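You operate a simulated robot arm through the tools that you are given. There is no shell and no other tool. Be economical: measure what you need, move in short steps, check, and stop when the job is done.

You are at the controls of a simulated two-armed robot. One attempt, no reset.

JOB
On the top of the sample table, fold the blue cloth in half.

It is judged by the outcome, as a careful person would: the job done as asked, and still so three seconds after it is handed in. It fails if anything else is knocked over, pushed out of place, dropped, spilled or broken. Flat cloth is picked up by pressing the open fingertips on it (5 to 10 N) and closing them slowly along it; thin cloth reads only 2 to 8 mm in the jaws.

ROBOT AND FRAMES
Two 6-joint arms with two-finger grippers on one trunk, on a base that drives. Base frame: it is fixed to the floor where the robot stands at the start and does not move with it; the origin is under the middle of the robot, x ahead of it, y to its left, z up; the surface under the hand at the start is at about z = 0.8. Readings come in m, degrees, newtons and seconds.
The left shoulder is at the start at [0.03, 0.178, 0.838], the right one opposite. With the tool pointing down near the work surface each hand reaches from about 0.1 to 0.84 m from the robot's upright axis, wherever it stands, measured 20 degrees to its own side. Places, roughly: top of the sample table [0.5, -0.1, 0.8]. Payload 2.54 kg a hand.
The tool frame of a hand sits at the grasp point between the pads (the TCP): z along the fingers, y along the line on which they close. The tips reach 0.03 m beyond it. Largest opening 0.116 m; the body of the gripper starts 0.095 m behind the TCP.
Orientation is that of the tool frame in the base frame, as [roll, pitch, yaw] about the fixed x, y, z axes, in that order (R = Rz(yaw) Ry(pitch) Rx(roll)). With the fingers straight down and closing along the base's y, the tool's x points along the base's -x, its y along +y and its z along -z.

CONTROLS
- The arms move only by the tool send_rows. It takes "left_steps", "right_steps" or both (then of equal length, played together; a hand with none holds still); each is a list of rows, each an object (a shift or turn left out is 0, a gripper value left out holds the last) with "dp": the shift along the tool's x, y, z in m, a list of three; "delta_rot": the turn, a rotation vector about the tool's x, y, z in degrees, a list of three; "jaw": the opening, from 0 (shut) to 1 (fully open). In form: [{"dp": [tx, ty, tz], "delta_rot": [wx, wy, wz], "jaw": jaw}, ...]. A call has 1 to 8 rows; each row shifts and turns the commanded pose from where the row before left it, along the tool's axes as they then stand. A row lasts 0.2 s, in which the tool goes at most 0.05 m and 8.6 degrees; a call with a longer step from one row to the next is refused whole, and so is a gripper value outside its range. A pose out of reach is approached as far as the arm can. The call stops where the force on the tool passes 40 N (or 10 N more than at its start, if that is more) or the arm is blocked; 0.2 s more then pass. Each finger travels about 0.153 m/s and halts on what it meets, pressing with about 36 N; the grip force reading is that of the motor and also rises with nothing between the fingers. The clock runs only during rows and for 0.2 s after the last one: add rows that do not move to give the fingers time. The reply holds the time, the measured pose of the TCP, the force on the tool along the base axes, the opening and the grip force, in the units named above and with some noise, with the torque about the TCP (base axes, N m) and any sound that the robot's microphone picked up.
- Cameras (640 x 400 px; columns grow to the right, rows downward): "scene" is now at [0.0374, -0.0255, 1.5499]; the picture's right is [-0.34, -0.94, 0.00], its down [-0.78, 0.29, -0.55] and it looks along [0.52, -0.19, -0.84] (base axes); focal length 268 px, centre (320, 200). "left" rides on the left gripper at [0.069, 0.015, -0.122] in its tool frame; the picture's right is [-0.21, 0.98, 0.00], its down [-0.83, -0.18, -0.53] and it looks along [-0.52, -0.11, 0.85] (tool axes); focal length 251 px, centre (320, 200). "right" rides on the right gripper at [0.069, -0.015, -0.122] in its tool frame; the picture's right is [0.21, 0.98, 0.00], its down [-0.83, 0.18, -0.53] and it looks along [-0.52, 0.11, 0.85] (tool axes); focal length 251 px, centre (320, 200). There is no depth. A picture from a camera that has moved, and an enlarged one, comes with that camera's place and axes in the base frame and with its lens.
- capture(camera): a new picture of that camera. No time passes.
- slide_trunk(by): slides the trunk up (or, below 0, down) by that many m; the arms and the scene camera ride with it, the base frame stays. It gives what a move gives, with no picture.
- base_move(legs): drives the robot by 1 to 6 legs, each [ahead, left, turn to the left] in m, m and degrees, along the robot's own axes; the way and the turn of a leg run together, so that a leg with both is an arc; at most 1.5 m and 180 degrees a leg. The arms and the cameras ride along, it lands a little off, and it stops where it bumps. It gives what a move gives.
- aim_head(pan, tilt): turns the head with the scene camera to pan (to the left, within 143 degrees either way) and tilt (down, from -29 to 69), counted from straight ahead of the robot. It gives what a move gives.
- close_up(camera, box): a new picture of the part [left, top, right, bottom] of that camera's present view, enlarged. No time passes.
- finish_job(): hands the job in; it is judged then, once.

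Go step by step. Nothing tells you exact positions but the pictures and the camera data: compare them with the known pose of the tool, close in by small moves and look again before you grip or let go. The budget is 120 turns and 88 pictures, counting those below and the enlarged ones. Unless the task says otherwise, let go and move clear before handing in, and close with one line.

The tools are called after "Call:" by a JSON object that holds its "name" and its "arguments". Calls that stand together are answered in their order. send_rows: Moves the arms, as the interface text tells. Its arguments: {"type":"object","properties":{"left_steps":{"type":"array"},"right_steps":{"type":"array"}},"required":[]} The other tools are called the same way: slide_trunk (by) slides the trunk up or down; base_move (legs) drives the base; aim_head (pan, tilt) turns the head that bears the scene camera; capture (camera) takes a picture; close_up (camera, box) takes an enlarged picture of a part of a camera's view; finish_job () hands the job in.

At the start:

```text
time: 0.0
left_tcp_pos: [0.52, 0.065, 0.9664]
left_tcp_rot: [-180.0, 0.0, -180.0]
left_contact_force: [0.2, 0.6, -0.3]
left_torque: [-0.01, 0.0, 0.05]
left_grip_width: 0.1162
left_grasp_force: 0.0
right_tcp_pos: [0.4025, -0.2597, 1.026]
right_tcp_rot: [-180.0, 0.0, 180.0]
right_contact_force: [-0.5, 0.3, 0.2]
right_torque: [0.01, 0.0, -0.04]
right_grip_width: 0.1158
right_grasp_force: 0.1
trunk travel left (down, up): [-0.05, 0.49]
robot x, y, heading: [0.001, 0.0007, -0.0]
head pan, tilt: [-20.2, 56.6]
```

scene: 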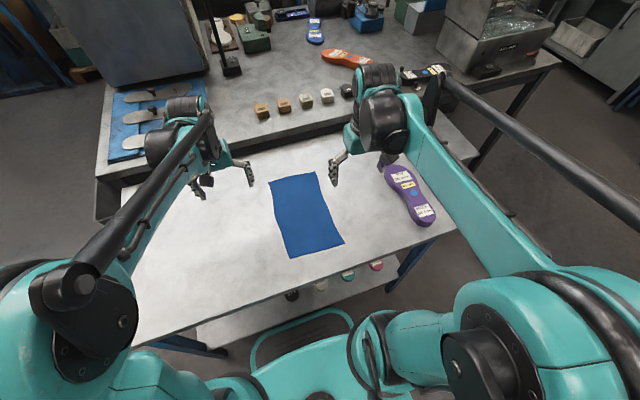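
right: 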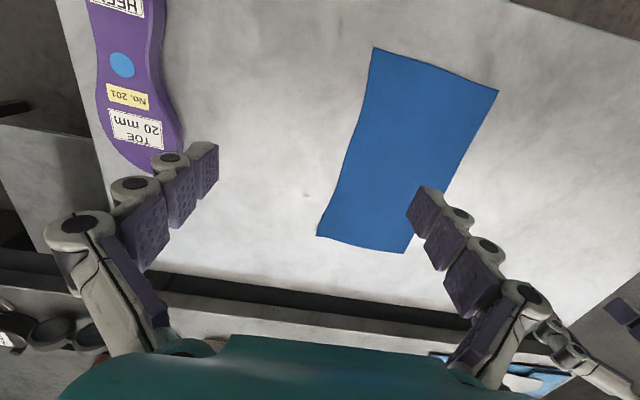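
left: 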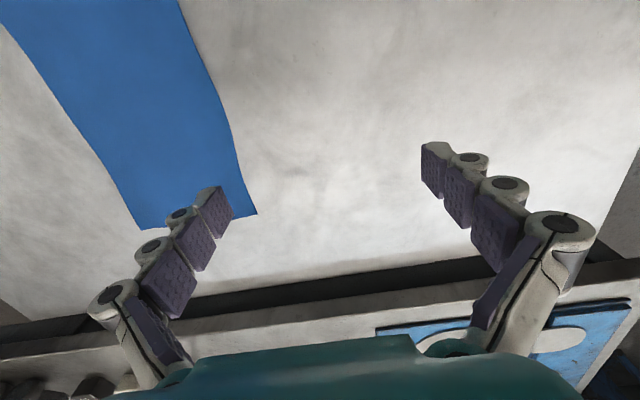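

The blue cloth lies at about x 0.33–0.63, y −0.05 to −0.22, with its long side along x. I plan to pinch both far corners and carry the far edge back over the near edge. First I'll turn both hands so their fingers close along x.

Call:
{"name": "send_rows", "arguments": {"left_steps": [{"delta_rot": [0, 0, 8.5]}, {"delta_rot": [0, 0, 8.5]}, {"delta_rot": [0, 0, 8.5]}, {"delta_rot": [0, 0, 8.5]}, {"delta_rot": [0, 0, 8.5]}, {"delta_rot": [0, 0, 8.5]}, {"delta_rot": [0, 0, 8.5]}, {"delta_rot": [0, 0, 8.5]}], "right_steps": [{"delta_rot": [0, 0, -8.5]}, {"delta_rot": [0, 0, -8.5]}, {"delta_rot": [0, 0, -8.5]}, {"delta_rot": [0, 0, -8.5]}, {"delta_rot": [0, 0, -8.5]}, {"delta_rot": [0, 0, -8.5]}, {"delta_rot": [0, 0, -8.5]}, {"delta_rot": [0, 0, -8.5]}]}}

Call:
{"name": "send_rows", "arguments": {"left_steps": [{"delta_rot": [0, 0, 7.5]}, {"delta_rot": [0, 0, 7.5]}, {"delta_rot": [0, 0, 7.0]}, {}], "right_steps": [{"delta_rot": [0, 0, -7.5]}, {"delta_rot": [0, 0, -7.5]}, {"delta_rot": [0, 0, -7.0]}, {}]}}

Call:
{"name": "capture", "arguments": {"camera": "scene"}}

```text
time: 1.8
left_tcp_pos: [0.5199, 0.0651, 0.9674]
left_tcp_rot: [179.9, 0.0, 111.9]
left_contact_force: [0.5, 0.1, -0.5]
left_torque: [0.01, 0.0, 0.02]
left_grip_width: 0.1158
left_grasp_force: 0.0
right_tcp_pos: [0.4023, -0.26, 1.0264]
right_tcp_rot: [-180.0, 0.0, -111.9]
right_contact_force: [1.7, -0.4, 0.7]
right_torque: [0.02, 0.02, -0.04]
right_grip_width: 0.1159
right_grasp_force: 0.1
trunk travel left (down, up): [-0.05, 0.49]
robot x, y, heading: [-0.0009, 0.0021, 0.0]
head pan, tilt: [-20.2, 56.6]
```

```text
time: 2.8
left_tcp_pos: [0.52, 0.0643, 0.9659]
left_tcp_rot: [-180.0, 0.0, 89.9]
left_contact_force: [0.0, -0.1, -0.9]
left_torque: [-0.01, 0.01, -0.03]
left_grip_width: 0.116
left_grasp_force: 0.1
right_tcp_pos: [0.4012, -0.2606, 1.0243]
right_tcp_rot: [180.0, -0.1, -89.9]
right_contact_force: [0.3, 0.2, -0.1]
right_torque: [0.01, -0.02, -0.01]
right_grip_width: 0.1159
right_grasp_force: 0.0
trunk travel left (down, up): [-0.05, 0.49]
robot x, y, heading: [0.0016, 0.0013, -0.1]
head pan, tilt: [-20.2, 56.6]
```

```text
84 pictures are left
camera scene: at [0.0374, -0.0255, 1.5498], right [-0.34, -0.94, 0.0], down [-0.78, 0.29, -0.55], along [0.52, -0.19, -0.84], focal length 268 px, centre (320, 200)
```

scene: 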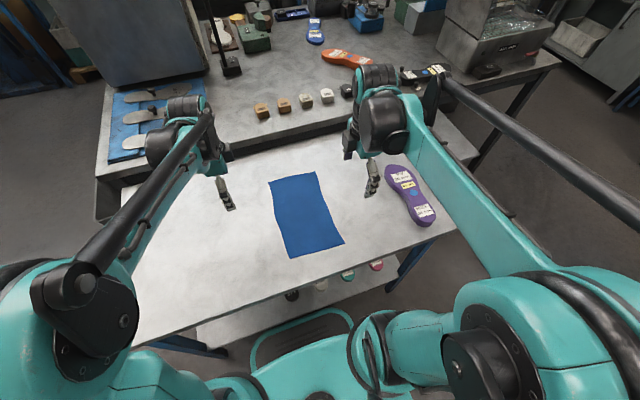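

Both hands are turned and the view is clear. Next I'll bring them above the far corners with the jaws partly closed.

Call:
{"name": "send_rows", "arguments": {"left_steps": [{"dp": [-0.0235, 0.0153, 0.0143], "jaw": 0.4}, {"dp": [-0.0235, 0.0153, 0.0143]}, {"dp": [-0.0235, 0.0153, 0.0143]}, {"dp": [-0.0235, 0.0153, 0.0143]}, {"dp": [-0.0235, 0.0153, 0.0143]}, {"dp": [-0.0235, 0.0153, 0.0143]}, {}], "right_steps": [{"dp": [-0.01, -0.0335, 0.024], "jaw": 0.4}, {"dp": [-0.01, -0.0335, 0.024]}, {"dp": [-0.01, -0.0335, 0.024]}, {"dp": [-0.01, -0.0335, 0.024]}, {"dp": [-0.01, -0.0335, 0.024]}, {"dp": [-0.01, -0.0335, 0.024]}, {}]}}

Call:
{"name": "capture", "arguments": {"camera": "scene"}}

Call:
{"name": "capture", "arguments": {"camera": "left"}}

Call:
{"name": "capture", "arguments": {"camera": "right"}}

```text
time: 4.4
left_tcp_pos: [0.6081, -0.0738, 0.8816]
left_tcp_rot: [180.0, 0.0, 90.0]
left_contact_force: [-0.2, 0.6, 0.3]
left_torque: [-0.02, 0.02, -0.02]
left_grip_width: 0.0465
left_grasp_force: 0.1
right_tcp_pos: [0.6022, -0.1968, 0.8829]
right_tcp_rot: [179.9, 0.0, -90.0]
right_contact_force: [0.2, 0.1, 0.1]
right_torque: [0.03, 0.01, -0.01]
right_grip_width: 0.0462
right_grasp_force: 0.1
trunk travel left (down, up): [-0.05, 0.49]
robot x, y, heading: [-0.0044, 0.0026, -0.0]
head pan, tilt: [-20.2, 56.6]
```

```text
83 pictures are left
camera scene: at [0.0364, -0.0253, 1.5499], right [-0.34, -0.94, 0.0], down [-0.78, 0.29, -0.55], along [0.52, -0.19, -0.83], focal length 268 px, centre (320, 200)
```

scene: 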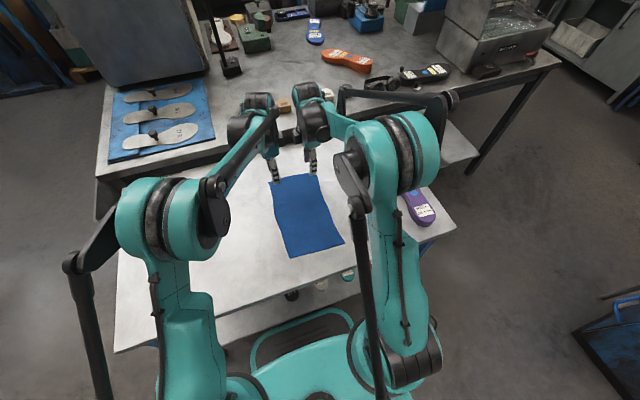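

```text
82 pictures are left
camera left: at [0.625, -0.005, 1.0017], right [0.98, -0.21, 0.0], down [-0.18, -0.83, 0.53], along [-0.11, -0.52, -0.85], focal length 251 px, centre (320, 200)
```

left: 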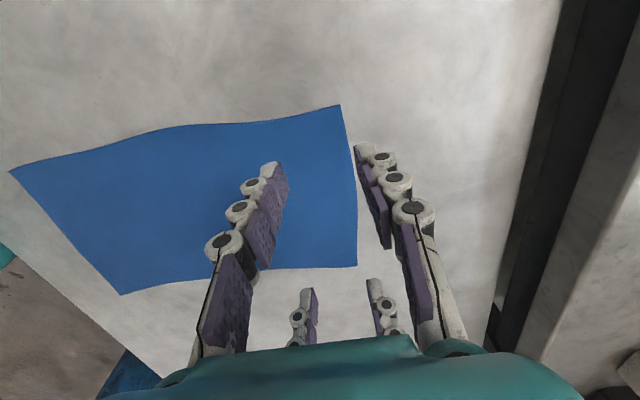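

```text
81 pictures are left
camera right: at [0.6184, -0.2671, 1.0047], right [-0.98, -0.21, 0.0], down [-0.18, 0.83, 0.53], along [-0.11, 0.52, -0.85], focal length 251 px, centre (320, 200)
```

right: 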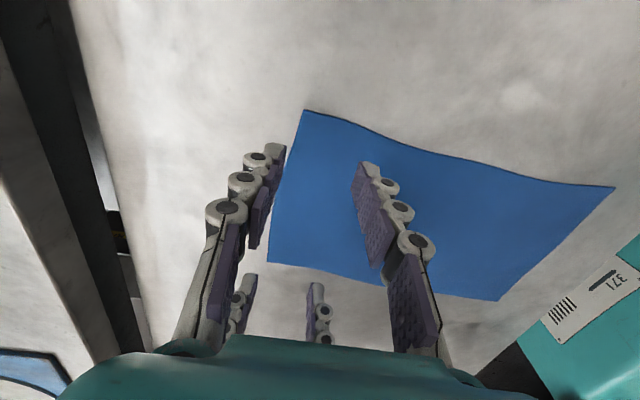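

Both wrist views agree: the table is at z≈0.80, the far corners are near (0.633, −0.047) and (0.621, −0.223), and the near corners near (0.338, −0.041) and (0.330, −0.211). I'll narrow the jaws and lower to just above the cloth.

Call:
{"name": "send_rows", "arguments": {"left_steps": [{"dp": [0.004, -0.001, 0.014], "jaw": 0.26}, {"dp": [0.004, -0.001, 0.014]}, {"dp": [0, 0, 0.014]}, {}], "right_steps": [{"dp": [0.004, 0.002, 0.0145], "jaw": 0.26}, {"dp": [0.004, 0.002, 0.0145]}, {"dp": [0, 0, 0.0145]}, {}]}}

Call:
{"name": "capture", "arguments": {"camera": "left"}}

Call:
{"name": "capture", "arguments": {"camera": "right"}}

```text
time: 5.4
left_tcp_pos: [0.6075, -0.0677, 0.8377]
left_tcp_rot: [-180.0, 0.0, 90.0]
left_contact_force: [0.1, 0.8, -0.7]
left_torque: [0.02, -0.01, -0.02]
left_grip_width: 0.0303
left_grasp_force: 0.0
right_tcp_pos: [0.6008, -0.2074, 0.838]
right_tcp_rot: [-180.0, 0.0, -90.0]
right_contact_force: [1.1, -0.4, -0.7]
right_torque: [0.01, -0.01, -0.03]
right_grip_width: 0.0301
right_grasp_force: 0.0
trunk travel left (down, up): [-0.05, 0.49]
robot x, y, heading: [-0.0025, -0.0004, -0.1]
head pan, tilt: [-20.2, 56.6]
```

```text
80 pictures are left
camera left: at [0.6235, 0.0016, 0.9597], right [0.98, -0.21, 0.0], down [-0.18, -0.83, 0.53], along [-0.11, -0.52, -0.85], focal length 251 px, centre (320, 200)
```

left: 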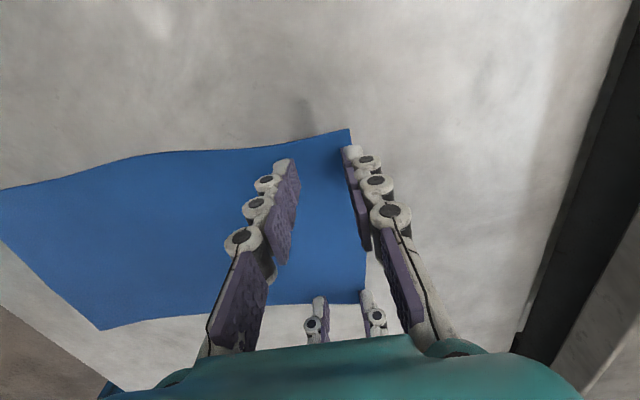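

```text
79 pictures are left
camera right: at [0.6166, -0.277, 0.9608], right [-0.98, -0.21, 0.0], down [-0.18, 0.83, 0.53], along [-0.11, 0.52, -0.85], focal length 251 px, centre (320, 200)
```

right: 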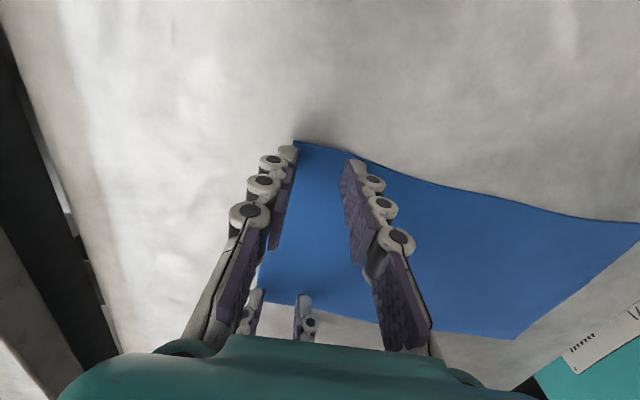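

The tips sit just above the corners. I'll shift a few mm inward and press down gently until I feel contact.

Call:
{"name": "send_rows", "arguments": {"left_steps": [{"dp": [0, -0.005, 0]}, {"dp": [0, 0, 0.003]}, {"dp": [0, 0, 0.003]}, {}], "right_steps": [{"dp": [-0.004, 0.005, 0]}, {"dp": [0, 0, 0.003]}, {"dp": [0, 0, 0.003]}, {}]}}

```text
time: 6.4
left_tcp_pos: [0.6034, -0.0678, 0.8317]
left_tcp_rot: [-179.9, 0.0, 90.0]
left_contact_force: [0.4, -0.4, 0.0]
left_torque: [0.01, 0.02, 0.0]
left_grip_width: 0.0304
left_grasp_force: 0.0
right_tcp_pos: [0.5948, -0.2046, 0.8331]
right_tcp_rot: [-179.9, 0.0, -90.1]
right_contact_force: [-0.6, -0.6, -0.3]
right_torque: [-0.01, -0.02, 0.02]
right_grip_width: 0.0299
right_grasp_force: 0.0
trunk travel left (down, up): [-0.05, 0.49]
robot x, y, heading: [0.0018, 0.0003, -0.1]
head pan, tilt: [-20.2, 56.6]
```

No contact yet, so I'll go down in 1 mm steps.

Call:
{"name": "send_rows", "arguments": {"left_steps": [{"dp": [0, 0, 0.001]}, {"dp": [0, 0, 0.001]}, {}], "right_steps": [{"dp": [0, 0, 0.001]}, {"dp": [0, 0, 0.0015]}, {}]}}

```text
time: 7.2
left_tcp_pos: [0.6035, -0.0681, 0.8306]
left_tcp_rot: [180.0, 0.0, 90.0]
left_contact_force: [2.3, -1.2, 11.0]
left_torque: [0.02, -0.13, 0.02]
left_grip_width: 0.0305
left_grasp_force: 0.3
right_tcp_pos: [0.5935, -0.2039, 0.8315]
right_tcp_rot: [-179.9, 0.0, -90.0]
right_contact_force: [0.9, -1.9, 12.8]
right_torque: [-0.04, -0.11, -0.05]
right_grip_width: 0.0304
right_grasp_force: 0.6
trunk travel left (down, up): [-0.05, 0.49]
robot x, y, heading: [0.0018, 0.0007, 0.1]
head pan, tilt: [-20.2, 56.6]
```

Contact is about 11–13 N, slightly too much. I'll ease off a touch, then close slowly.

Call:
{"name": "send_rows", "arguments": {"left_steps": [{"dp": [0, 0, -0.0003]}, {"jaw": 0.24}, {"jaw": 0.22}, {"jaw": 0.2}, {"jaw": 0.18}, {"jaw": 0.16}, {"jaw": 0.14}], "right_steps": [{"dp": [0, 0, -0.0005]}, {"jaw": 0.24}, {"jaw": 0.22}, {"jaw": 0.2}, {"jaw": 0.18}, {"jaw": 0.16}, {"jaw": 0.14}]}}

Call:
{"name": "capture", "arguments": {"camera": "left"}}

Call:
{"name": "capture", "arguments": {"camera": "right"}}

```text
time: 8.8
left_tcp_pos: [0.6033, -0.068, 0.8304]
left_tcp_rot: [180.0, 0.0, 90.0]
left_contact_force: [-0.2, -1.7, 6.8]
left_torque: [0.06, -0.04, 0.03]
left_grip_width: 0.0152
left_grasp_force: 0.1
right_tcp_pos: [0.5935, -0.2037, 0.8306]
right_tcp_rot: [-180.0, -0.1, -90.1]
right_contact_force: [0.0, 0.0, 4.5]
right_torque: [-0.03, -0.04, 0.03]
right_grip_width: 0.0149
right_grasp_force: 0.0
trunk travel left (down, up): [-0.05, 0.49]
robot x, y, heading: [-0.0013, 0.001, 0.3]
head pan, tilt: [-20.2, 56.6]
```

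```text
78 pictures are left
camera left: at [0.6184, 0.0021, 0.9517], right [0.98, -0.21, 0.0], down [-0.18, -0.83, 0.53], along [-0.11, -0.52, -0.85], focal length 251 px, centre (320, 200)
```

left: 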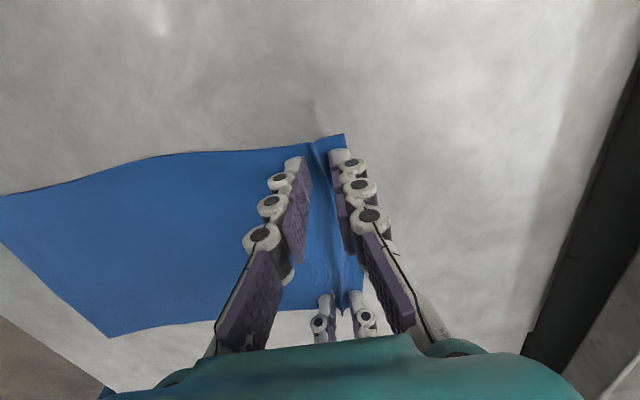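

```text
77 pictures are left
camera right: at [0.6102, -0.2735, 0.9532], right [-0.98, -0.21, 0.0], down [-0.18, 0.83, 0.53], along [-0.11, 0.52, -0.85], focal length 251 px, centre (320, 200)
```

right: 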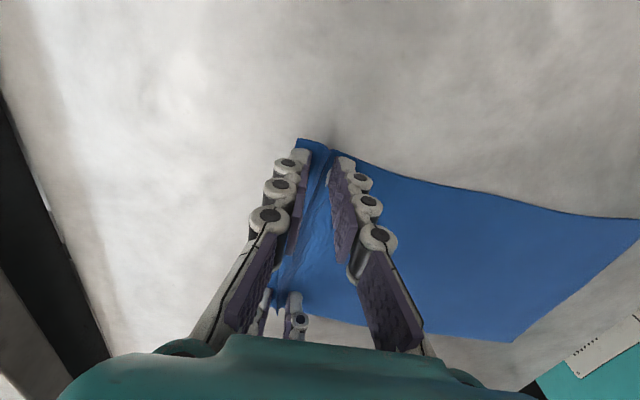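

A ridge is forming between the fingers of both hands. I'll keep closing.

Call:
{"name": "send_rows", "arguments": {"left_steps": [{"jaw": 0.12}, {"jaw": 0.1}, {"jaw": 0.08}, {"jaw": 0.06}, {"jaw": 0.04}, {"jaw": 0.02}, {"jaw": 0.0}, {}], "right_steps": [{"jaw": 0.12}, {"jaw": 0.1}, {"jaw": 0.08}, {"jaw": 0.06}, {"jaw": 0.04}, {"jaw": 0.02}, {"jaw": 0.0}, {}]}}

Call:
{"name": "capture", "arguments": {"camera": "left"}}

Call:
{"name": "capture", "arguments": {"camera": "right"}}

```text
time: 10.6
left_tcp_pos: [0.6036, -0.0685, 0.8307]
left_tcp_rot: [180.0, 0.0, 89.9]
left_contact_force: [-0.1, -0.8, -2.1]
left_torque: [0.02, 0.04, 0.02]
left_grip_width: 0.0053
left_grasp_force: 32.0
right_tcp_pos: [0.594, -0.2032, 0.8299]
right_tcp_rot: [-180.0, 0.0, -90.0]
right_contact_force: [1.4, 0.2, -3.0]
right_torque: [-0.02, 0.06, -0.02]
right_grip_width: 0.0045
right_grasp_force: 38.9
trunk travel left (down, up): [-0.05, 0.49]
robot x, y, heading: [-0.0029, 0.0002, 0.2]
head pan, tilt: [-20.2, 56.6]
```

```text
76 pictures are left
camera left: at [0.619, 0.002, 0.9513], right [0.98, -0.21, 0.0], down [-0.18, -0.83, 0.53], along [-0.11, -0.52, -0.85], focal length 251 px, centre (320, 200)
```

left: 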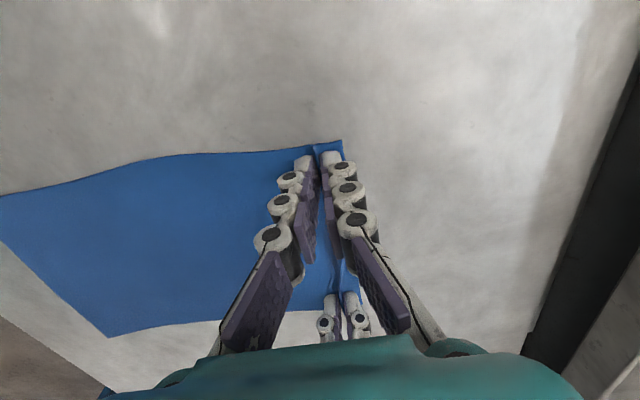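

```text
75 pictures are left
camera right: at [0.6108, -0.2736, 0.9528], right [-0.98, -0.21, 0.0], down [-0.18, 0.83, 0.53], along [-0.11, 0.52, -0.85], focal length 251 px, centre (320, 200)
```

right: 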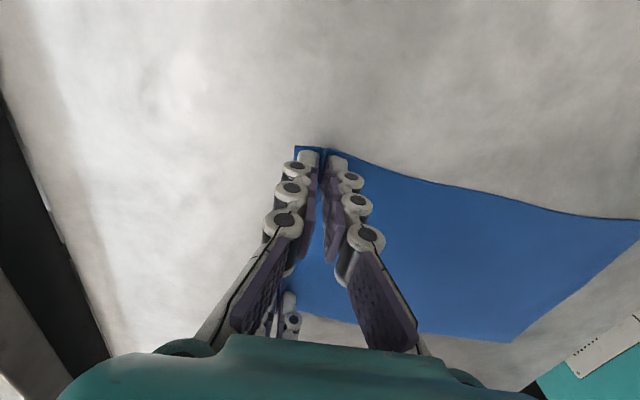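

Both hands hold cloth (about 5 mm in the jaws). I'll lift and start the arc toward the near edge, tilting the fingers outward so the edge doesn't double back.

Call:
{"name": "send_rows", "arguments": {"left_steps": [{"dp": [0, -0.003, -0.013]}, {"dp": [0, -0.003, -0.013]}, {"dp": [0.0005, -0.0116, -0.0118]}, {"dp": [0.0005, -0.0116, -0.0118], "delta_rot": [-8, 0, 0]}, {"dp": [0.0005, -0.0094, -0.0125]}, {"dp": [0.0005, -0.0094, -0.0125], "delta_rot": [-8, 0, 0]}, {"dp": [0.0005, -0.011, -0.0102]}, {"dp": [0.0005, -0.011, -0.0102], "delta_rot": [-8, 0, 0]}], "right_steps": [{"dp": [0, 0.003, -0.013]}, {"dp": [0, 0.003, -0.013]}, {"dp": [-0.0005, 0.0116, -0.0118]}, {"dp": [-0.0005, 0.0116, -0.0118], "delta_rot": [8, 0, 0]}, {"dp": [-0.0005, 0.0094, -0.0125]}, {"dp": [-0.0005, 0.0094, -0.0125], "delta_rot": [8, 0, 0]}, {"dp": [-0.0005, 0.011, -0.0102]}, {"dp": [-0.0005, 0.011, -0.0102], "delta_rot": [8, 0, 0]}]}}

Call:
{"name": "capture", "arguments": {"camera": "scene"}}

Call:
{"name": "capture", "arguments": {"camera": "left"}}

```text
time: 12.4
left_tcp_pos: [0.5236, -0.0654, 0.9169]
left_tcp_rot: [155.8, -0.1, 90.1]
left_contact_force: [-2.3, 0.4, 2.4]
left_torque: [0.03, -0.09, 0.0]
left_grip_width: 0.0013
left_grasp_force: 25.0
right_tcp_pos: [0.5124, -0.2004, 0.9174]
right_tcp_rot: [-155.8, 0.0, -90.0]
right_contact_force: [0.7, 1.3, 4.6]
right_torque: [0.08, 0.38, 0.04]
right_grip_width: 0.0032
right_grasp_force: 37.5
trunk travel left (down, up): [-0.05, 0.49]
robot x, y, heading: [0.0012, -0.0001, -0.1]
head pan, tilt: [-20.2, 56.6]
```

```text
74 pictures are left
camera scene: at [0.0331, -0.0249, 1.55], right [-0.35, -0.94, 0.0], down [-0.78, 0.29, -0.55], along [0.52, -0.19, -0.83], focal length 268 px, centre (320, 200)
```

scene: 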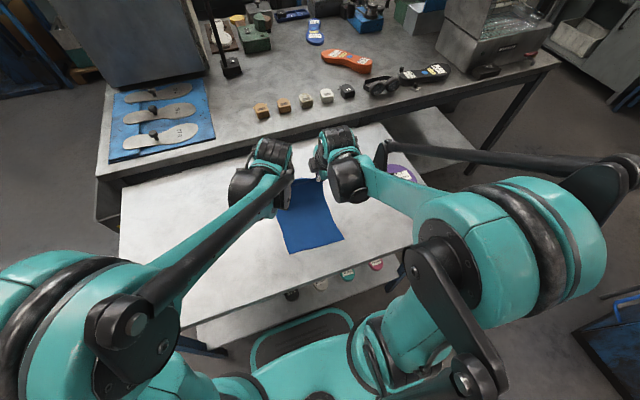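

```text
73 pictures are left
camera left: at [0.4876, 0.0039, 1.0338], right [0.89, -0.21, 0.4], down [-0.38, -0.83, 0.41], along [0.24, -0.52, -0.82], focal length 251 px, centre (320, 200)
```

left: 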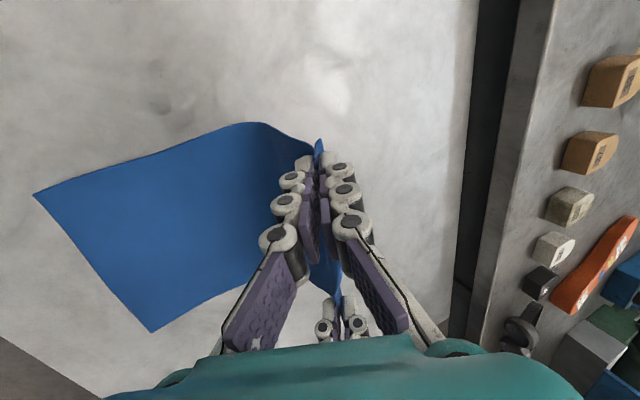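

The cloth is lifted, but the left jaw now reads only 1.3 mm. I'll look closely before going on.

Call:
{"name": "close_up", "arguments": {"camera": "left", "box": [200, 100, 420, 240]}}

Call:
{"name": "capture", "arguments": {"camera": "right"}}

```text
2.86 times, centred on (310, 170) of left
camera zoom: at [0.4876, 0.0039, 1.0338], right [0.89, -0.21, 0.4], down [-0.38, -0.83, 0.41], along [0.24, -0.52, -0.82], focal length 718 px, centre (349, 286)
```

zoom: 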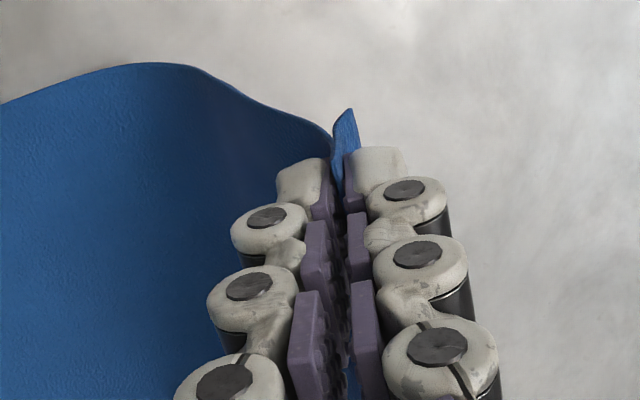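

```text
71 pictures are left
camera right: at [0.4768, -0.2701, 1.0353], right [-0.89, -0.21, -0.4], down [-0.38, 0.83, 0.41], along [0.24, 0.52, -0.82], focal length 251 px, centre (320, 200)
```

right: 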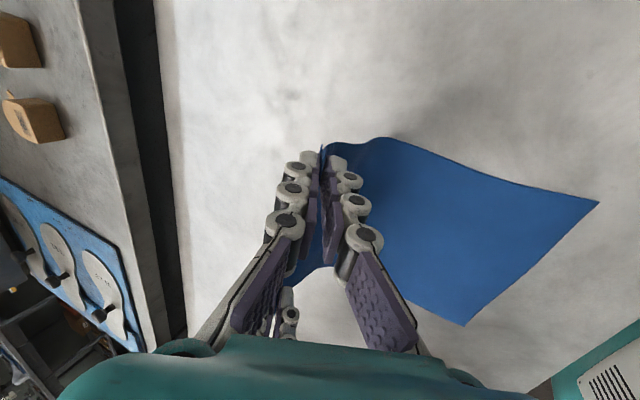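

Both hands still hold the edge. I'll continue the arc a little lower to keep the tension off.

Call:
{"name": "send_rows", "arguments": {"left_steps": [{"dp": [0.0005, -0.0141, -0.0047]}, {"dp": [0.0005, -0.0141, -0.0047], "delta_rot": [-8, 0, 0]}, {"dp": [0.0005, -0.0135, -0.007]}, {"dp": [0.0005, -0.0135, -0.007], "delta_rot": [-8, 0, 0]}, {"dp": [0.0005, -0.0147, -0.0066]}, {"dp": [0.0005, -0.0147, -0.0066], "delta_rot": [-5, 0, 0]}, {"dp": [0.0005, -0.0155, -0.0042]}, {"dp": [0.0005, -0.0155, -0.0042]}], "right_steps": [{"dp": [-0.0005, 0.0141, -0.0047]}, {"dp": [-0.0005, 0.0141, -0.0047], "delta_rot": [8, 0, 0]}, {"dp": [-0.0005, 0.0135, -0.007]}, {"dp": [-0.0005, 0.0135, -0.007], "delta_rot": [8, 0, 0]}, {"dp": [-0.0005, 0.0147, -0.0066]}, {"dp": [-0.0005, 0.0147, -0.0066], "delta_rot": [5, 0, 0]}, {"dp": [-0.0005, 0.0155, -0.0042]}, {"dp": [-0.0005, 0.0155, -0.0042]}]}}

Call:
{"name": "capture", "arguments": {"camera": "scene"}}

Call:
{"name": "capture", "arguments": {"camera": "left"}}

Call:
{"name": "capture", "arguments": {"camera": "right"}}

```text
time: 14.2
left_tcp_pos: [0.4053, -0.0585, 0.8853]
left_tcp_rot: [135.0, 0.0, 89.9]
left_contact_force: [-4.5, -1.8, 2.5]
left_torque: [0.0, 0.0, 0.02]
left_grip_width: 0.0019
left_grasp_force: 34.0
right_tcp_pos: [0.3968, -0.1974, 0.8853]
right_tcp_rot: [-135.0, 0.0, -90.0]
right_contact_force: [0.1, 0.0, -2.5]
right_torque: [0.0, 0.03, 0.04]
right_grip_width: 0.0041
right_grasp_force: 38.9
trunk travel left (down, up): [-0.05, 0.49]
robot x, y, heading: [0.001, 0.0033, -0.1]
head pan, tilt: [-20.2, 56.6]
```

```text
70 pictures are left
camera scene: at [0.0368, -0.0256, 1.5498], right [-0.34, -0.94, 0.0], down [-0.78, 0.29, -0.55], along [0.52, -0.19, -0.83], focal length 268 px, centre (320, 200)
```

scene: 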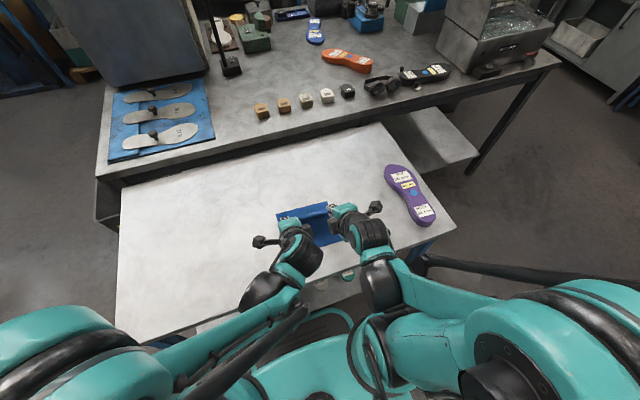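

```text
69 pictures are left
camera left: at [0.3294, 0.0107, 0.9816], right [0.69, -0.21, 0.69], down [-0.51, -0.83, 0.25], along [0.52, -0.52, -0.68], focal length 251 px, centre (320, 200)
```

left: 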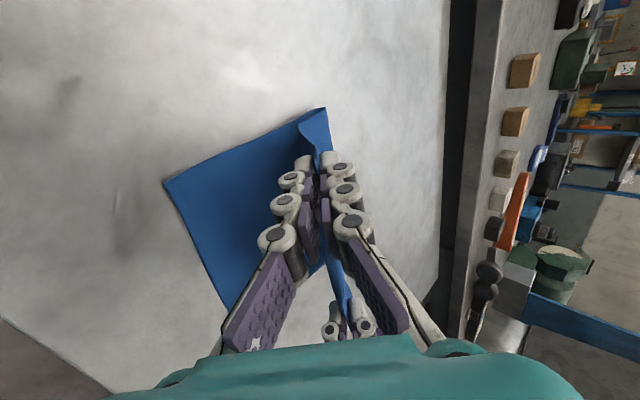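

```text
68 pictures are left
camera right: at [0.3227, -0.2671, 0.9831], right [-0.69, -0.21, -0.69], down [-0.51, 0.83, 0.25], along [0.52, 0.52, -0.68], focal length 251 px, centre (320, 200)
```

right: 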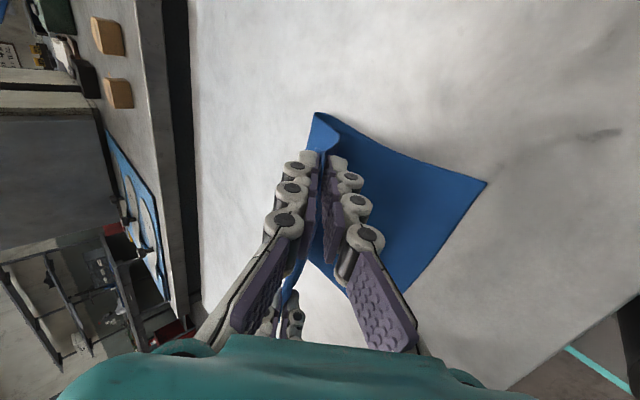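

The fold is forming near x≈0.49, with the near corners at about (0.345, −0.043) and (0.338, −0.215). I'll lower the tips toward the near edge.

Call:
{"name": "send_rows", "arguments": {"left_steps": [{"dp": [0, -0.0096, 0]}, {"dp": [0, -0.0096, 0]}, {"dp": [0, -0.0096, 0]}, {"dp": [0, -0.0096, 0]}, {"dp": [0, -0.0096, 0]}, {"dp": [0, -0.0096, 0]}, {"dp": [0, -0.0096, 0]}], "right_steps": [{"dp": [0, 0.0087, 0.0009]}, {"dp": [0, 0.0087, 0.0009]}, {"dp": [0, 0.0087, 0.0009]}, {"dp": [0, 0.0087, 0.0009]}, {"dp": [0, 0.0087, 0.0009]}, {"dp": [0, 0.0087, 0.0009]}, {"dp": [0, 0.0087, 0.0009]}]}}

Call:
{"name": "capture", "arguments": {"camera": "scene"}}

Call:
{"name": "capture", "arguments": {"camera": "left"}}

Call:
{"name": "capture", "arguments": {"camera": "right"}}

```text
time: 16.0
left_tcp_pos: [0.3586, -0.0636, 0.8448]
left_tcp_rot: [135.2, 0.0, 90.1]
left_contact_force: [1.2, 0.9, -0.5]
left_torque: [0.01, -0.02, 0.01]
left_grip_width: 0.0037
left_grasp_force: 30.1
left hand out of reach, approached as far as the arm can: row 7
right_tcp_pos: [0.3933, -0.2001, 0.8716]
right_tcp_rot: [-135.1, 0.0, -90.0]
right_contact_force: [0.9, 0.6, -1.6]
right_torque: [-0.01, 0.01, -0.04]
right_grip_width: 0.0023
right_grasp_force: 28.8
right hand out of reach, approached as far as the arm can: row 4, 5, 6, 7
trunk travel left (down, up): [-0.05, 0.49]
robot x, y, heading: [-0.0032, 0.0021, 0.0]
head pan, tilt: [-20.2, 56.6]
stopped in row 7 (right hand): the arm was blocked; the commanded pose is now the measured one
```

```text
67 pictures are left
camera scene: at [0.0372, -0.0256, 1.5498], right [-0.34, -0.94, 0.0], down [-0.78, 0.29, -0.55], along [0.52, -0.19, -0.83], focal length 268 px, centre (320, 200)
```

scene: 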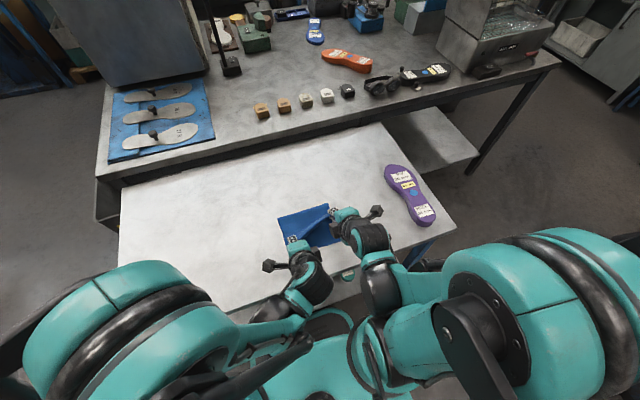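

```text
66 pictures are left
camera left: at [0.2839, 0.0062, 0.942], right [0.69, -0.21, 0.69], down [-0.5, -0.83, 0.25], along [0.52, -0.52, -0.68], focal length 251 px, centre (320, 200)
```

left: 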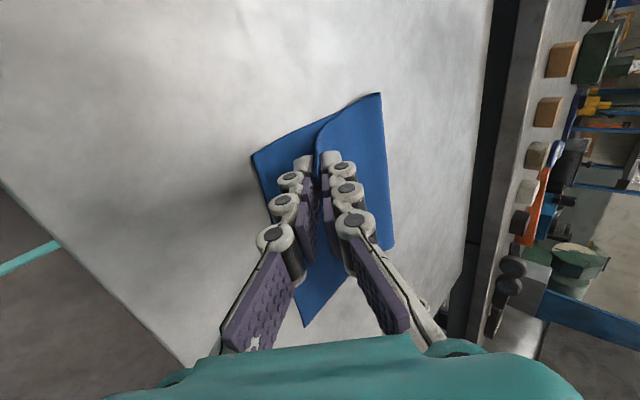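

```text
65 pictures are left
camera right: at [0.3185, -0.2699, 0.9688], right [-0.69, -0.22, -0.69], down [-0.51, 0.83, 0.25], along [0.52, 0.52, -0.68], focal length 251 px, centre (320, 200)
```

right: 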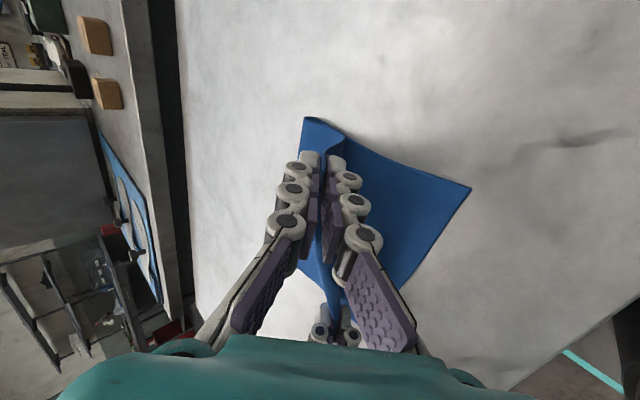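

The right arm is too folded up to get closer to the robot. I'll bring both hands a little forward over the cloth, then drive the base back so they reach the near edge with more room.

Call:
{"name": "send_rows", "arguments": {"left_steps": [{"dp": [0, 0.0206, 0.0117]}, {"dp": [0, 0.0206, 0.0117]}, {"dp": [0, 0.0206, 0.0117]}, {"dp": [0, 0.0206, 0.0117]}, {}], "right_steps": [{"dp": [0, -0.0088, 0.0095]}, {"dp": [0, -0.0088, 0.0095]}, {"dp": [0, -0.0088, 0.0095]}, {"dp": [0, -0.0088, 0.0095]}, {}]}}

Call:
{"name": "base_move", "arguments": {"legs": [[-0.08, 0, 0]]}}

Call:
{"name": "capture", "arguments": {"camera": "left"}}

Call:
{"name": "capture", "arguments": {"camera": "right"}}

Call:
{"name": "capture", "arguments": {"camera": "scene"}}

```text
time: 17.2
left_tcp_pos: [0.4486, -0.0623, 0.8697]
left_tcp_rot: [135.2, 0.1, 90.0]
left_contact_force: [1.7, 0.4, -0.7]
left_torque: [0.03, 0.03, 0.03]
left_grip_width: 0.0025
left_grasp_force: 29.2
right_tcp_pos: [0.4444, -0.1996, 0.8696]
right_tcp_rot: [-135.1, -0.1, -90.0]
right_contact_force: [1.1, 0.2, -2.0]
right_torque: [-0.03, 0.03, 0.01]
right_grip_width: 0.0046
right_grasp_force: 39.5
trunk travel left (down, up): [-0.05, 0.49]
robot x, y, heading: [0.0019, 0.0034, -0.2]
head pan, tilt: [-20.2, 56.6]
```

```text
time: 18.3
left_tcp_pos: [0.3689, -0.0627, 0.8699]
left_tcp_rot: [135.0, 0.0, 89.9]
left_contact_force: [-2.9, 0.1, 3.6]
left_torque: [0.02, -0.11, -0.03]
left_grip_width: 0.0004
left_grasp_force: 26.8
right_tcp_pos: [0.3633, -0.1994, 0.8699]
right_tcp_rot: [-135.0, -0.2, -89.9]
right_contact_force: [2.0, 0.9, -2.5]
right_torque: [-0.03, -0.04, 0.0]
right_grip_width: 0.0058
right_grasp_force: 35.9
trunk travel left (down, up): [-0.05, 0.49]
robot x, y, heading: [-0.0794, -0.0024, -0.0]
head pan, tilt: [-20.2, 56.6]
```

```text
64 pictures are left
camera left: at [0.2925, 0.0064, 0.9664], right [0.69, -0.21, 0.69], down [-0.51, -0.83, 0.25], along [0.52, -0.52, -0.68], focal length 251 px, centre (320, 200)
```

left: 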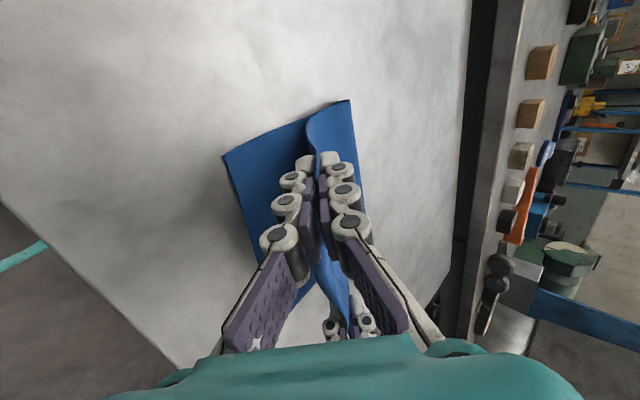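

```text
63 pictures are left
camera right: at [0.2886, -0.2693, 0.9672], right [-0.69, -0.22, -0.69], down [-0.51, 0.83, 0.25], along [0.52, 0.52, -0.68], focal length 251 px, centre (320, 200)
```

right: 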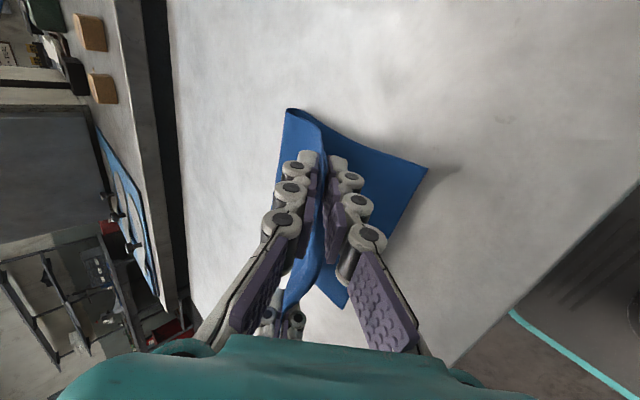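

```text
62 pictures are left
camera scene: at [-0.0446, -0.0255, 1.5499], right [-0.34, -0.94, 0.0], down [-0.78, 0.29, -0.55], along [0.52, -0.19, -0.83], focal length 268 px, centre (320, 200)
```

scene: 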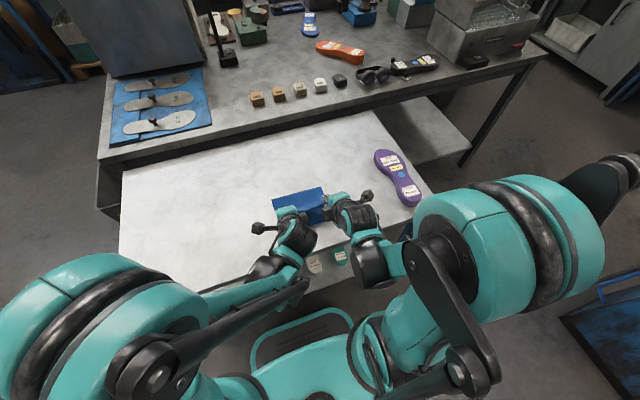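

There is slack and room now: near corners (0.350, −0.042) and (0.336, −0.218), tips about 5 cm above the cloth. I'll lower both hands onto it.

Call:
{"name": "send_rows", "arguments": {"left_steps": [{"dp": [0, -0.0079, 0.0028]}, {"dp": [0, -0.0079, 0.0028]}, {"dp": [0, -0.0079, 0.0028]}, {"dp": [0, -0.0079, 0.0028]}, {"dp": [0, -0.0079, 0.0028]}, {}], "right_steps": [{"dp": [0, 0.0069, 0.0039]}, {"dp": [0, 0.0069, 0.0039]}, {"dp": [0, 0.0069, 0.0039]}, {"dp": [0, 0.0069, 0.0039]}, {"dp": [0, 0.0069, 0.0039]}, {}]}}

Call:
{"name": "capture", "arguments": {"camera": "left"}}

Call:
{"name": "capture", "arguments": {"camera": "right"}}

Call:
{"name": "close_up", "arguments": {"camera": "scene", "box": [220, 140, 420, 280]}}

```text
time: 19.7
left_tcp_pos: [0.3497, -0.0613, 0.8329]
left_tcp_rot: [135.2, 0.0, 90.1]
left_contact_force: [0.9, -0.1, -0.5]
left_torque: [-0.03, 0.08, 0.03]
left_grip_width: 0.0035
left_grasp_force: 36.4
right_tcp_pos: [0.3593, -0.1991, 0.8584]
right_tcp_rot: [-135.2, 0.1, -90.0]
right_contact_force: [2.5, -0.3, -1.6]
right_torque: [0.0, -0.03, 0.02]
right_grip_width: 0.0043
right_grasp_force: 39.4
right hand out of reach, approached as far as the arm can: row 2, 3, 4, 5
trunk travel left (down, up): [-0.05, 0.49]
robot x, y, heading: [-0.0819, 0.0015, -0.0]
head pan, tilt: [-20.2, 56.6]
```

```text
61 pictures are left
camera left: at [0.2753, 0.0077, 0.9283], right [0.69, -0.21, 0.69], down [-0.5, -0.83, 0.25], along [0.52, -0.52, -0.68], focal length 251 px, centre (320, 200)
```

left: 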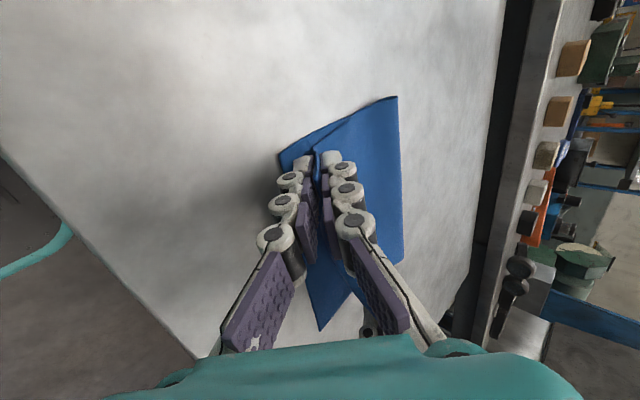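

```text
60 pictures are left
camera right: at [0.2857, -0.2695, 0.9562], right [-0.69, -0.22, -0.69], down [-0.51, 0.83, 0.25], along [0.51, 0.52, -0.68], focal length 251 px, centre (320, 200)
```

right: 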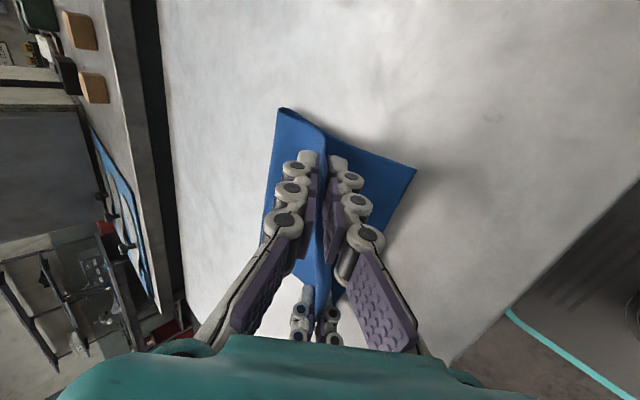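

```text
2.86 times, centred on (320, 210) of scene
camera zoom: at [-0.0428, -0.0254, 1.5499], right [-0.34, -0.94, 0.0], down [-0.78, 0.29, -0.55], along [0.52, -0.19, -0.83], focal length 766 px, centre (320, 171)
```

zoom: 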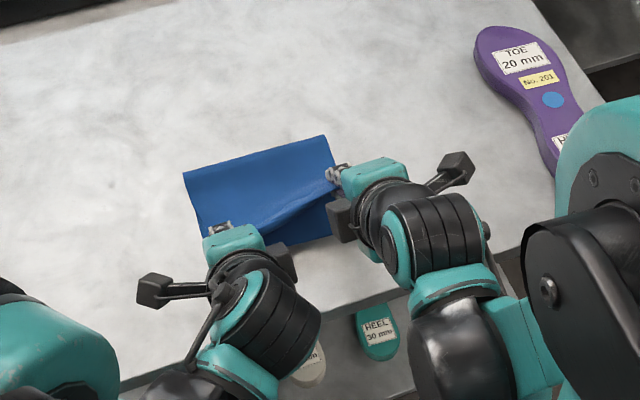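

The left hand is down, but the right one hits a wrist limit at this tilt. I'll reduce the right tilt to 25° and check.

Call:
{"name": "send_rows", "arguments": {"right_steps": [{"dp": [0, -0.0141, -0.003]}, {"delta_rot": [-7, 0, 0]}, {"delta_rot": [-7, 0, 0]}, {"delta_rot": [-6, 0, 0]}, {}, {}]}}

Call:
{"name": "capture", "arguments": {"camera": "right"}}

```text
time: 21.1
left_tcp_pos: [0.3504, -0.0614, 0.8323]
left_tcp_rot: [135.1, 0.0, 90.0]
left_contact_force: [-1.3, -0.7, 3.3]
left_torque: [0.0, -0.01, 0.01]
left_grip_width: 0.0009
left_grasp_force: 31.4
right_tcp_pos: [0.3672, -0.1981, 0.8701]
right_tcp_rot: [-155.2, 0.0, -90.0]
right_contact_force: [0.2, 0.0, 4.8]
right_torque: [0.01, 0.34, 0.0]
right_grip_width: 0.0021
right_grasp_force: 35.4
trunk travel left (down, up): [-0.05, 0.49]
robot x, y, heading: [-0.0795, 0.0, -0.1]
head pan, tilt: [-20.2, 56.6]
```

```text
58 pictures are left
camera right: at [0.3313, -0.2683, 0.9872], right [-0.89, -0.22, -0.41], down [-0.39, 0.83, 0.41], along [0.25, 0.52, -0.82], focal length 251 px, centre (320, 200)
```

right: 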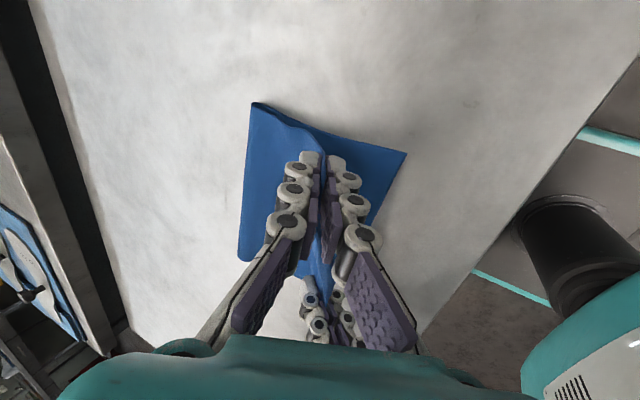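

The right hand is free at 25° tilt. I'll lower it to the near edge.

Call:
{"name": "send_rows", "arguments": {"right_steps": [{"dp": [0, 0.005, 0.0073]}, {"dp": [0, 0.005, 0.0073]}, {"dp": [0, 0.005, 0.0073]}, {"dp": [0, 0.005, 0.0073]}, {}]}}

Call:
{"name": "capture", "arguments": {"camera": "right"}}

Call:
{"name": "close_up", "arguments": {"camera": "scene", "box": [220, 140, 420, 280]}}

```text
time: 22.3
left_tcp_pos: [0.3501, -0.0614, 0.832]
left_tcp_rot: [135.2, 0.0, 90.0]
left_contact_force: [-0.2, -1.5, 1.1]
left_torque: [0.0, 0.02, 0.0]
left_grip_width: 0.0032
left_grasp_force: 30.1
right_tcp_pos: [0.3604, -0.1981, 0.8357]
right_tcp_rot: [-155.1, 0.0, -90.1]
right_contact_force: [0.0, 0.1, 4.2]
right_torque: [0.01, 0.18, 0.01]
right_grip_width: 0.0019
right_grasp_force: 34.2
trunk travel left (down, up): [-0.05, 0.49]
robot x, y, heading: [-0.0776, 0.0022, 0.1]
head pan, tilt: [-20.2, 56.6]
```

```text
57 pictures are left
camera right: at [0.3241, -0.2683, 0.953], right [-0.89, -0.21, -0.41], down [-0.39, 0.83, 0.41], along [0.25, 0.52, -0.82], focal length 251 px, centre (320, 200)
```

right: 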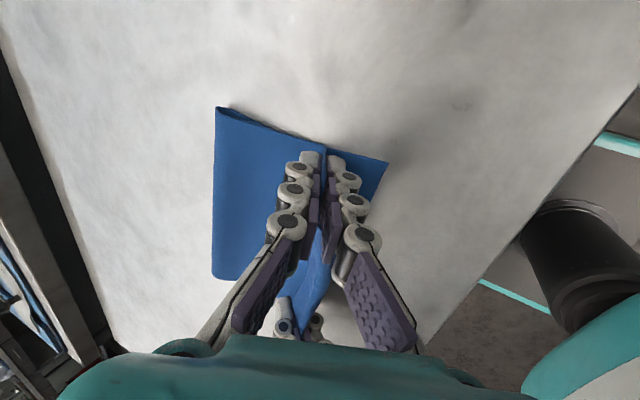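

```text
2.86 times, centred on (320, 210) of scene
camera zoom: at [-0.0429, -0.0255, 1.5499], right [-0.34, -0.94, 0.0], down [-0.78, 0.29, -0.55], along [0.52, -0.19, -0.83], focal length 766 px, centre (320, 171)
```

zoom: 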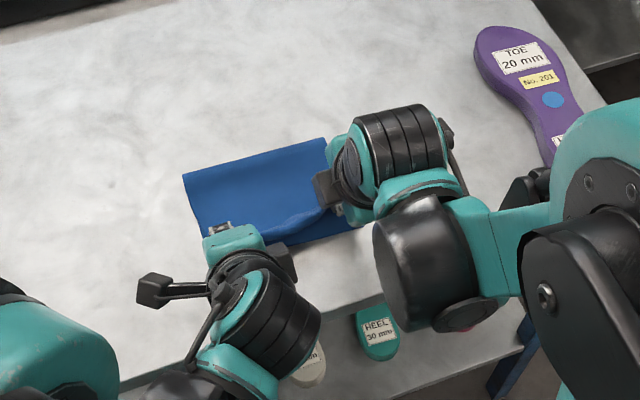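

The cloth is folded over with both tips near the near edge. I'll open slowly and withdraw along the fingers.

Call:
{"name": "send_rows", "arguments": {"left_steps": [{"jaw": 0.04}, {"jaw": 0.08}, {"jaw": 0.12}, {"jaw": 0.16}, {}, {"dp": [0, 0, -0.005]}, {"dp": [0, 0, -0.01]}, {"dp": [0, 0, -0.015]}], "right_steps": [{"jaw": 0.04}, {"jaw": 0.08}, {"jaw": 0.12}, {"jaw": 0.16}, {}, {"dp": [0, 0, -0.005]}, {"dp": [0, 0, -0.01]}, {"dp": [0, 0, -0.015]}]}}

Call:
{"name": "capture", "arguments": {"camera": "right"}}

Call:
{"name": "capture", "arguments": {"camera": "left"}}

```text
time: 24.1
left_tcp_pos: [0.3292, -0.062, 0.8541]
left_tcp_rot: [135.0, 0.0, 90.1]
left_contact_force: [0.1, 0.5, -0.6]
left_torque: [0.02, -0.01, 0.0]
left_grip_width: 0.0189
left_grasp_force: 0.1
right_tcp_pos: [0.3459, -0.198, 0.864]
right_tcp_rot: [-155.1, -0.1, -90.0]
right_contact_force: [-0.1, 0.5, -0.4]
right_torque: [0.0, 0.01, 0.02]
right_grip_width: 0.0184
right_grasp_force: 0.0
trunk travel left (down, up): [-0.05, 0.49]
robot x, y, heading: [-0.0795, -0.0005, 0.0]
head pan, tilt: [-20.2, 56.6]
```

```text
55 pictures are left
camera right: at [0.3109, -0.2687, 0.9819], right [-0.89, -0.21, -0.41], down [-0.39, 0.83, 0.41], along [0.25, 0.52, -0.82], focal length 251 px, centre (320, 200)
```

right: 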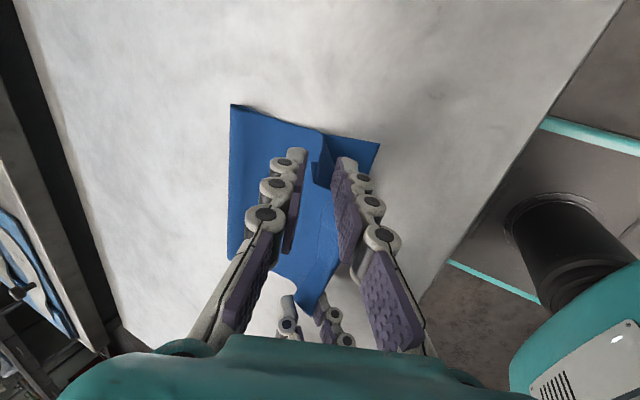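

```text
54 pictures are left
camera left: at [0.2539, 0.0073, 0.9498], right [0.69, -0.21, 0.69], down [-0.51, -0.83, 0.25], along [0.52, -0.52, -0.68], focal length 251 px, centre (320, 200)
```

left: 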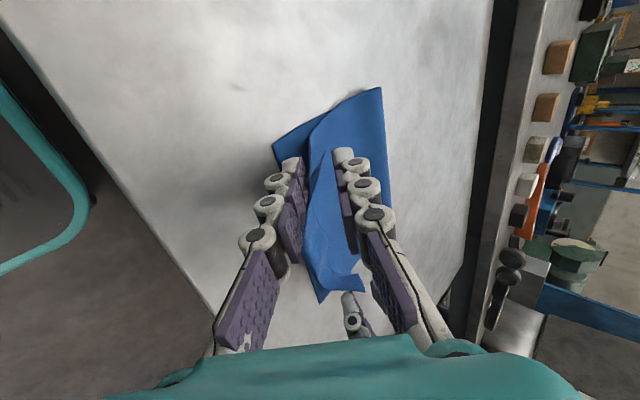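

Released; the free edge seems curled back a little. I'll move both hands up and outward to see it clearly.

Call:
{"name": "send_rows", "arguments": {"left_steps": [{"dp": [0, 0, -0.03]}, {"dp": [0, 0.01, -0.03]}, {"dp": [0.03, 0.02, -0.01]}, {"dp": [0.04, 0.02, 0]}, {"dp": [0.04, 0.02, 0]}, {"dp": [0.04, 0.02, 0]}, {"dp": [0.04, 0.02, 0]}], "right_steps": [{"dp": [0, 0, -0.03]}, {"dp": [0, 0, -0.03]}, {"dp": [0, 0, -0.03]}, {"dp": [0.04, 0, 0]}, {"dp": [0.04, 0, 0]}, {"dp": [0.04, 0, 0]}, {"dp": [0.03, 0, 0]}]}}

Call:
{"name": "capture", "arguments": {"camera": "scene"}}

Call:
{"name": "close_up", "arguments": {"camera": "scene", "box": [240, 160, 400, 260]}}

```text
time: 25.7
left_tcp_pos: [0.3577, 0.1274, 0.9823]
left_tcp_rot: [135.1, 0.1, 90.0]
left_contact_force: [-0.1, 0.7, 0.3]
left_torque: [-0.01, 0.01, 0.03]
left_grip_width: 0.0189
left_grasp_force: 0.0
right_tcp_pos: [0.3096, -0.3515, 0.942]
right_tcp_rot: [-155.1, 0.0, -89.9]
right_contact_force: [-0.5, 0.0, -0.5]
right_torque: [0.01, 0.03, 0.01]
right_grip_width: 0.0189
right_grasp_force: 0.1
trunk travel left (down, up): [-0.05, 0.49]
robot x, y, heading: [-0.0799, -0.0031, 0.1]
head pan, tilt: [-20.2, 56.6]
```

```text
53 pictures are left
camera scene: at [-0.0421, -0.026, 1.5498], right [-0.34, -0.94, 0.0], down [-0.78, 0.29, -0.55], along [0.52, -0.19, -0.84], focal length 268 px, centre (320, 200)
```

scene: 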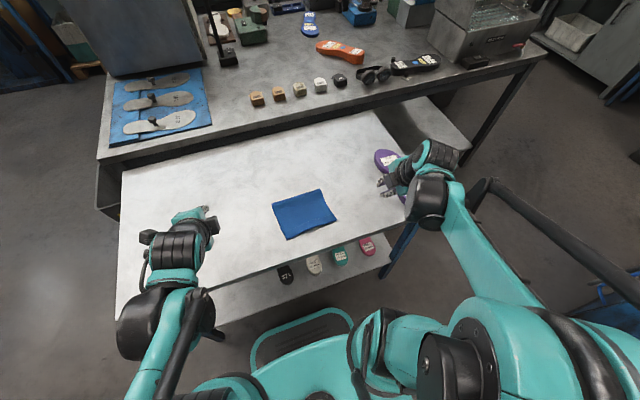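

```text
4.00 times, centred on (320, 210) of scene
camera zoom: at [-0.0421, -0.026, 1.5498], right [-0.34, -0.94, 0.0], down [-0.78, 0.29, -0.55], along [0.52, -0.19, -0.84], focal length 1072 px, centre (320, 160)
```

zoom: 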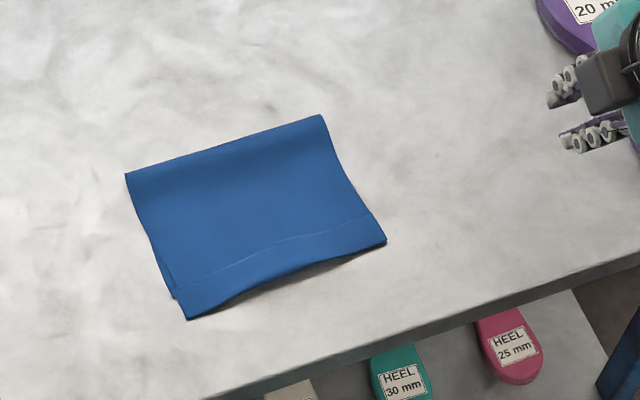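

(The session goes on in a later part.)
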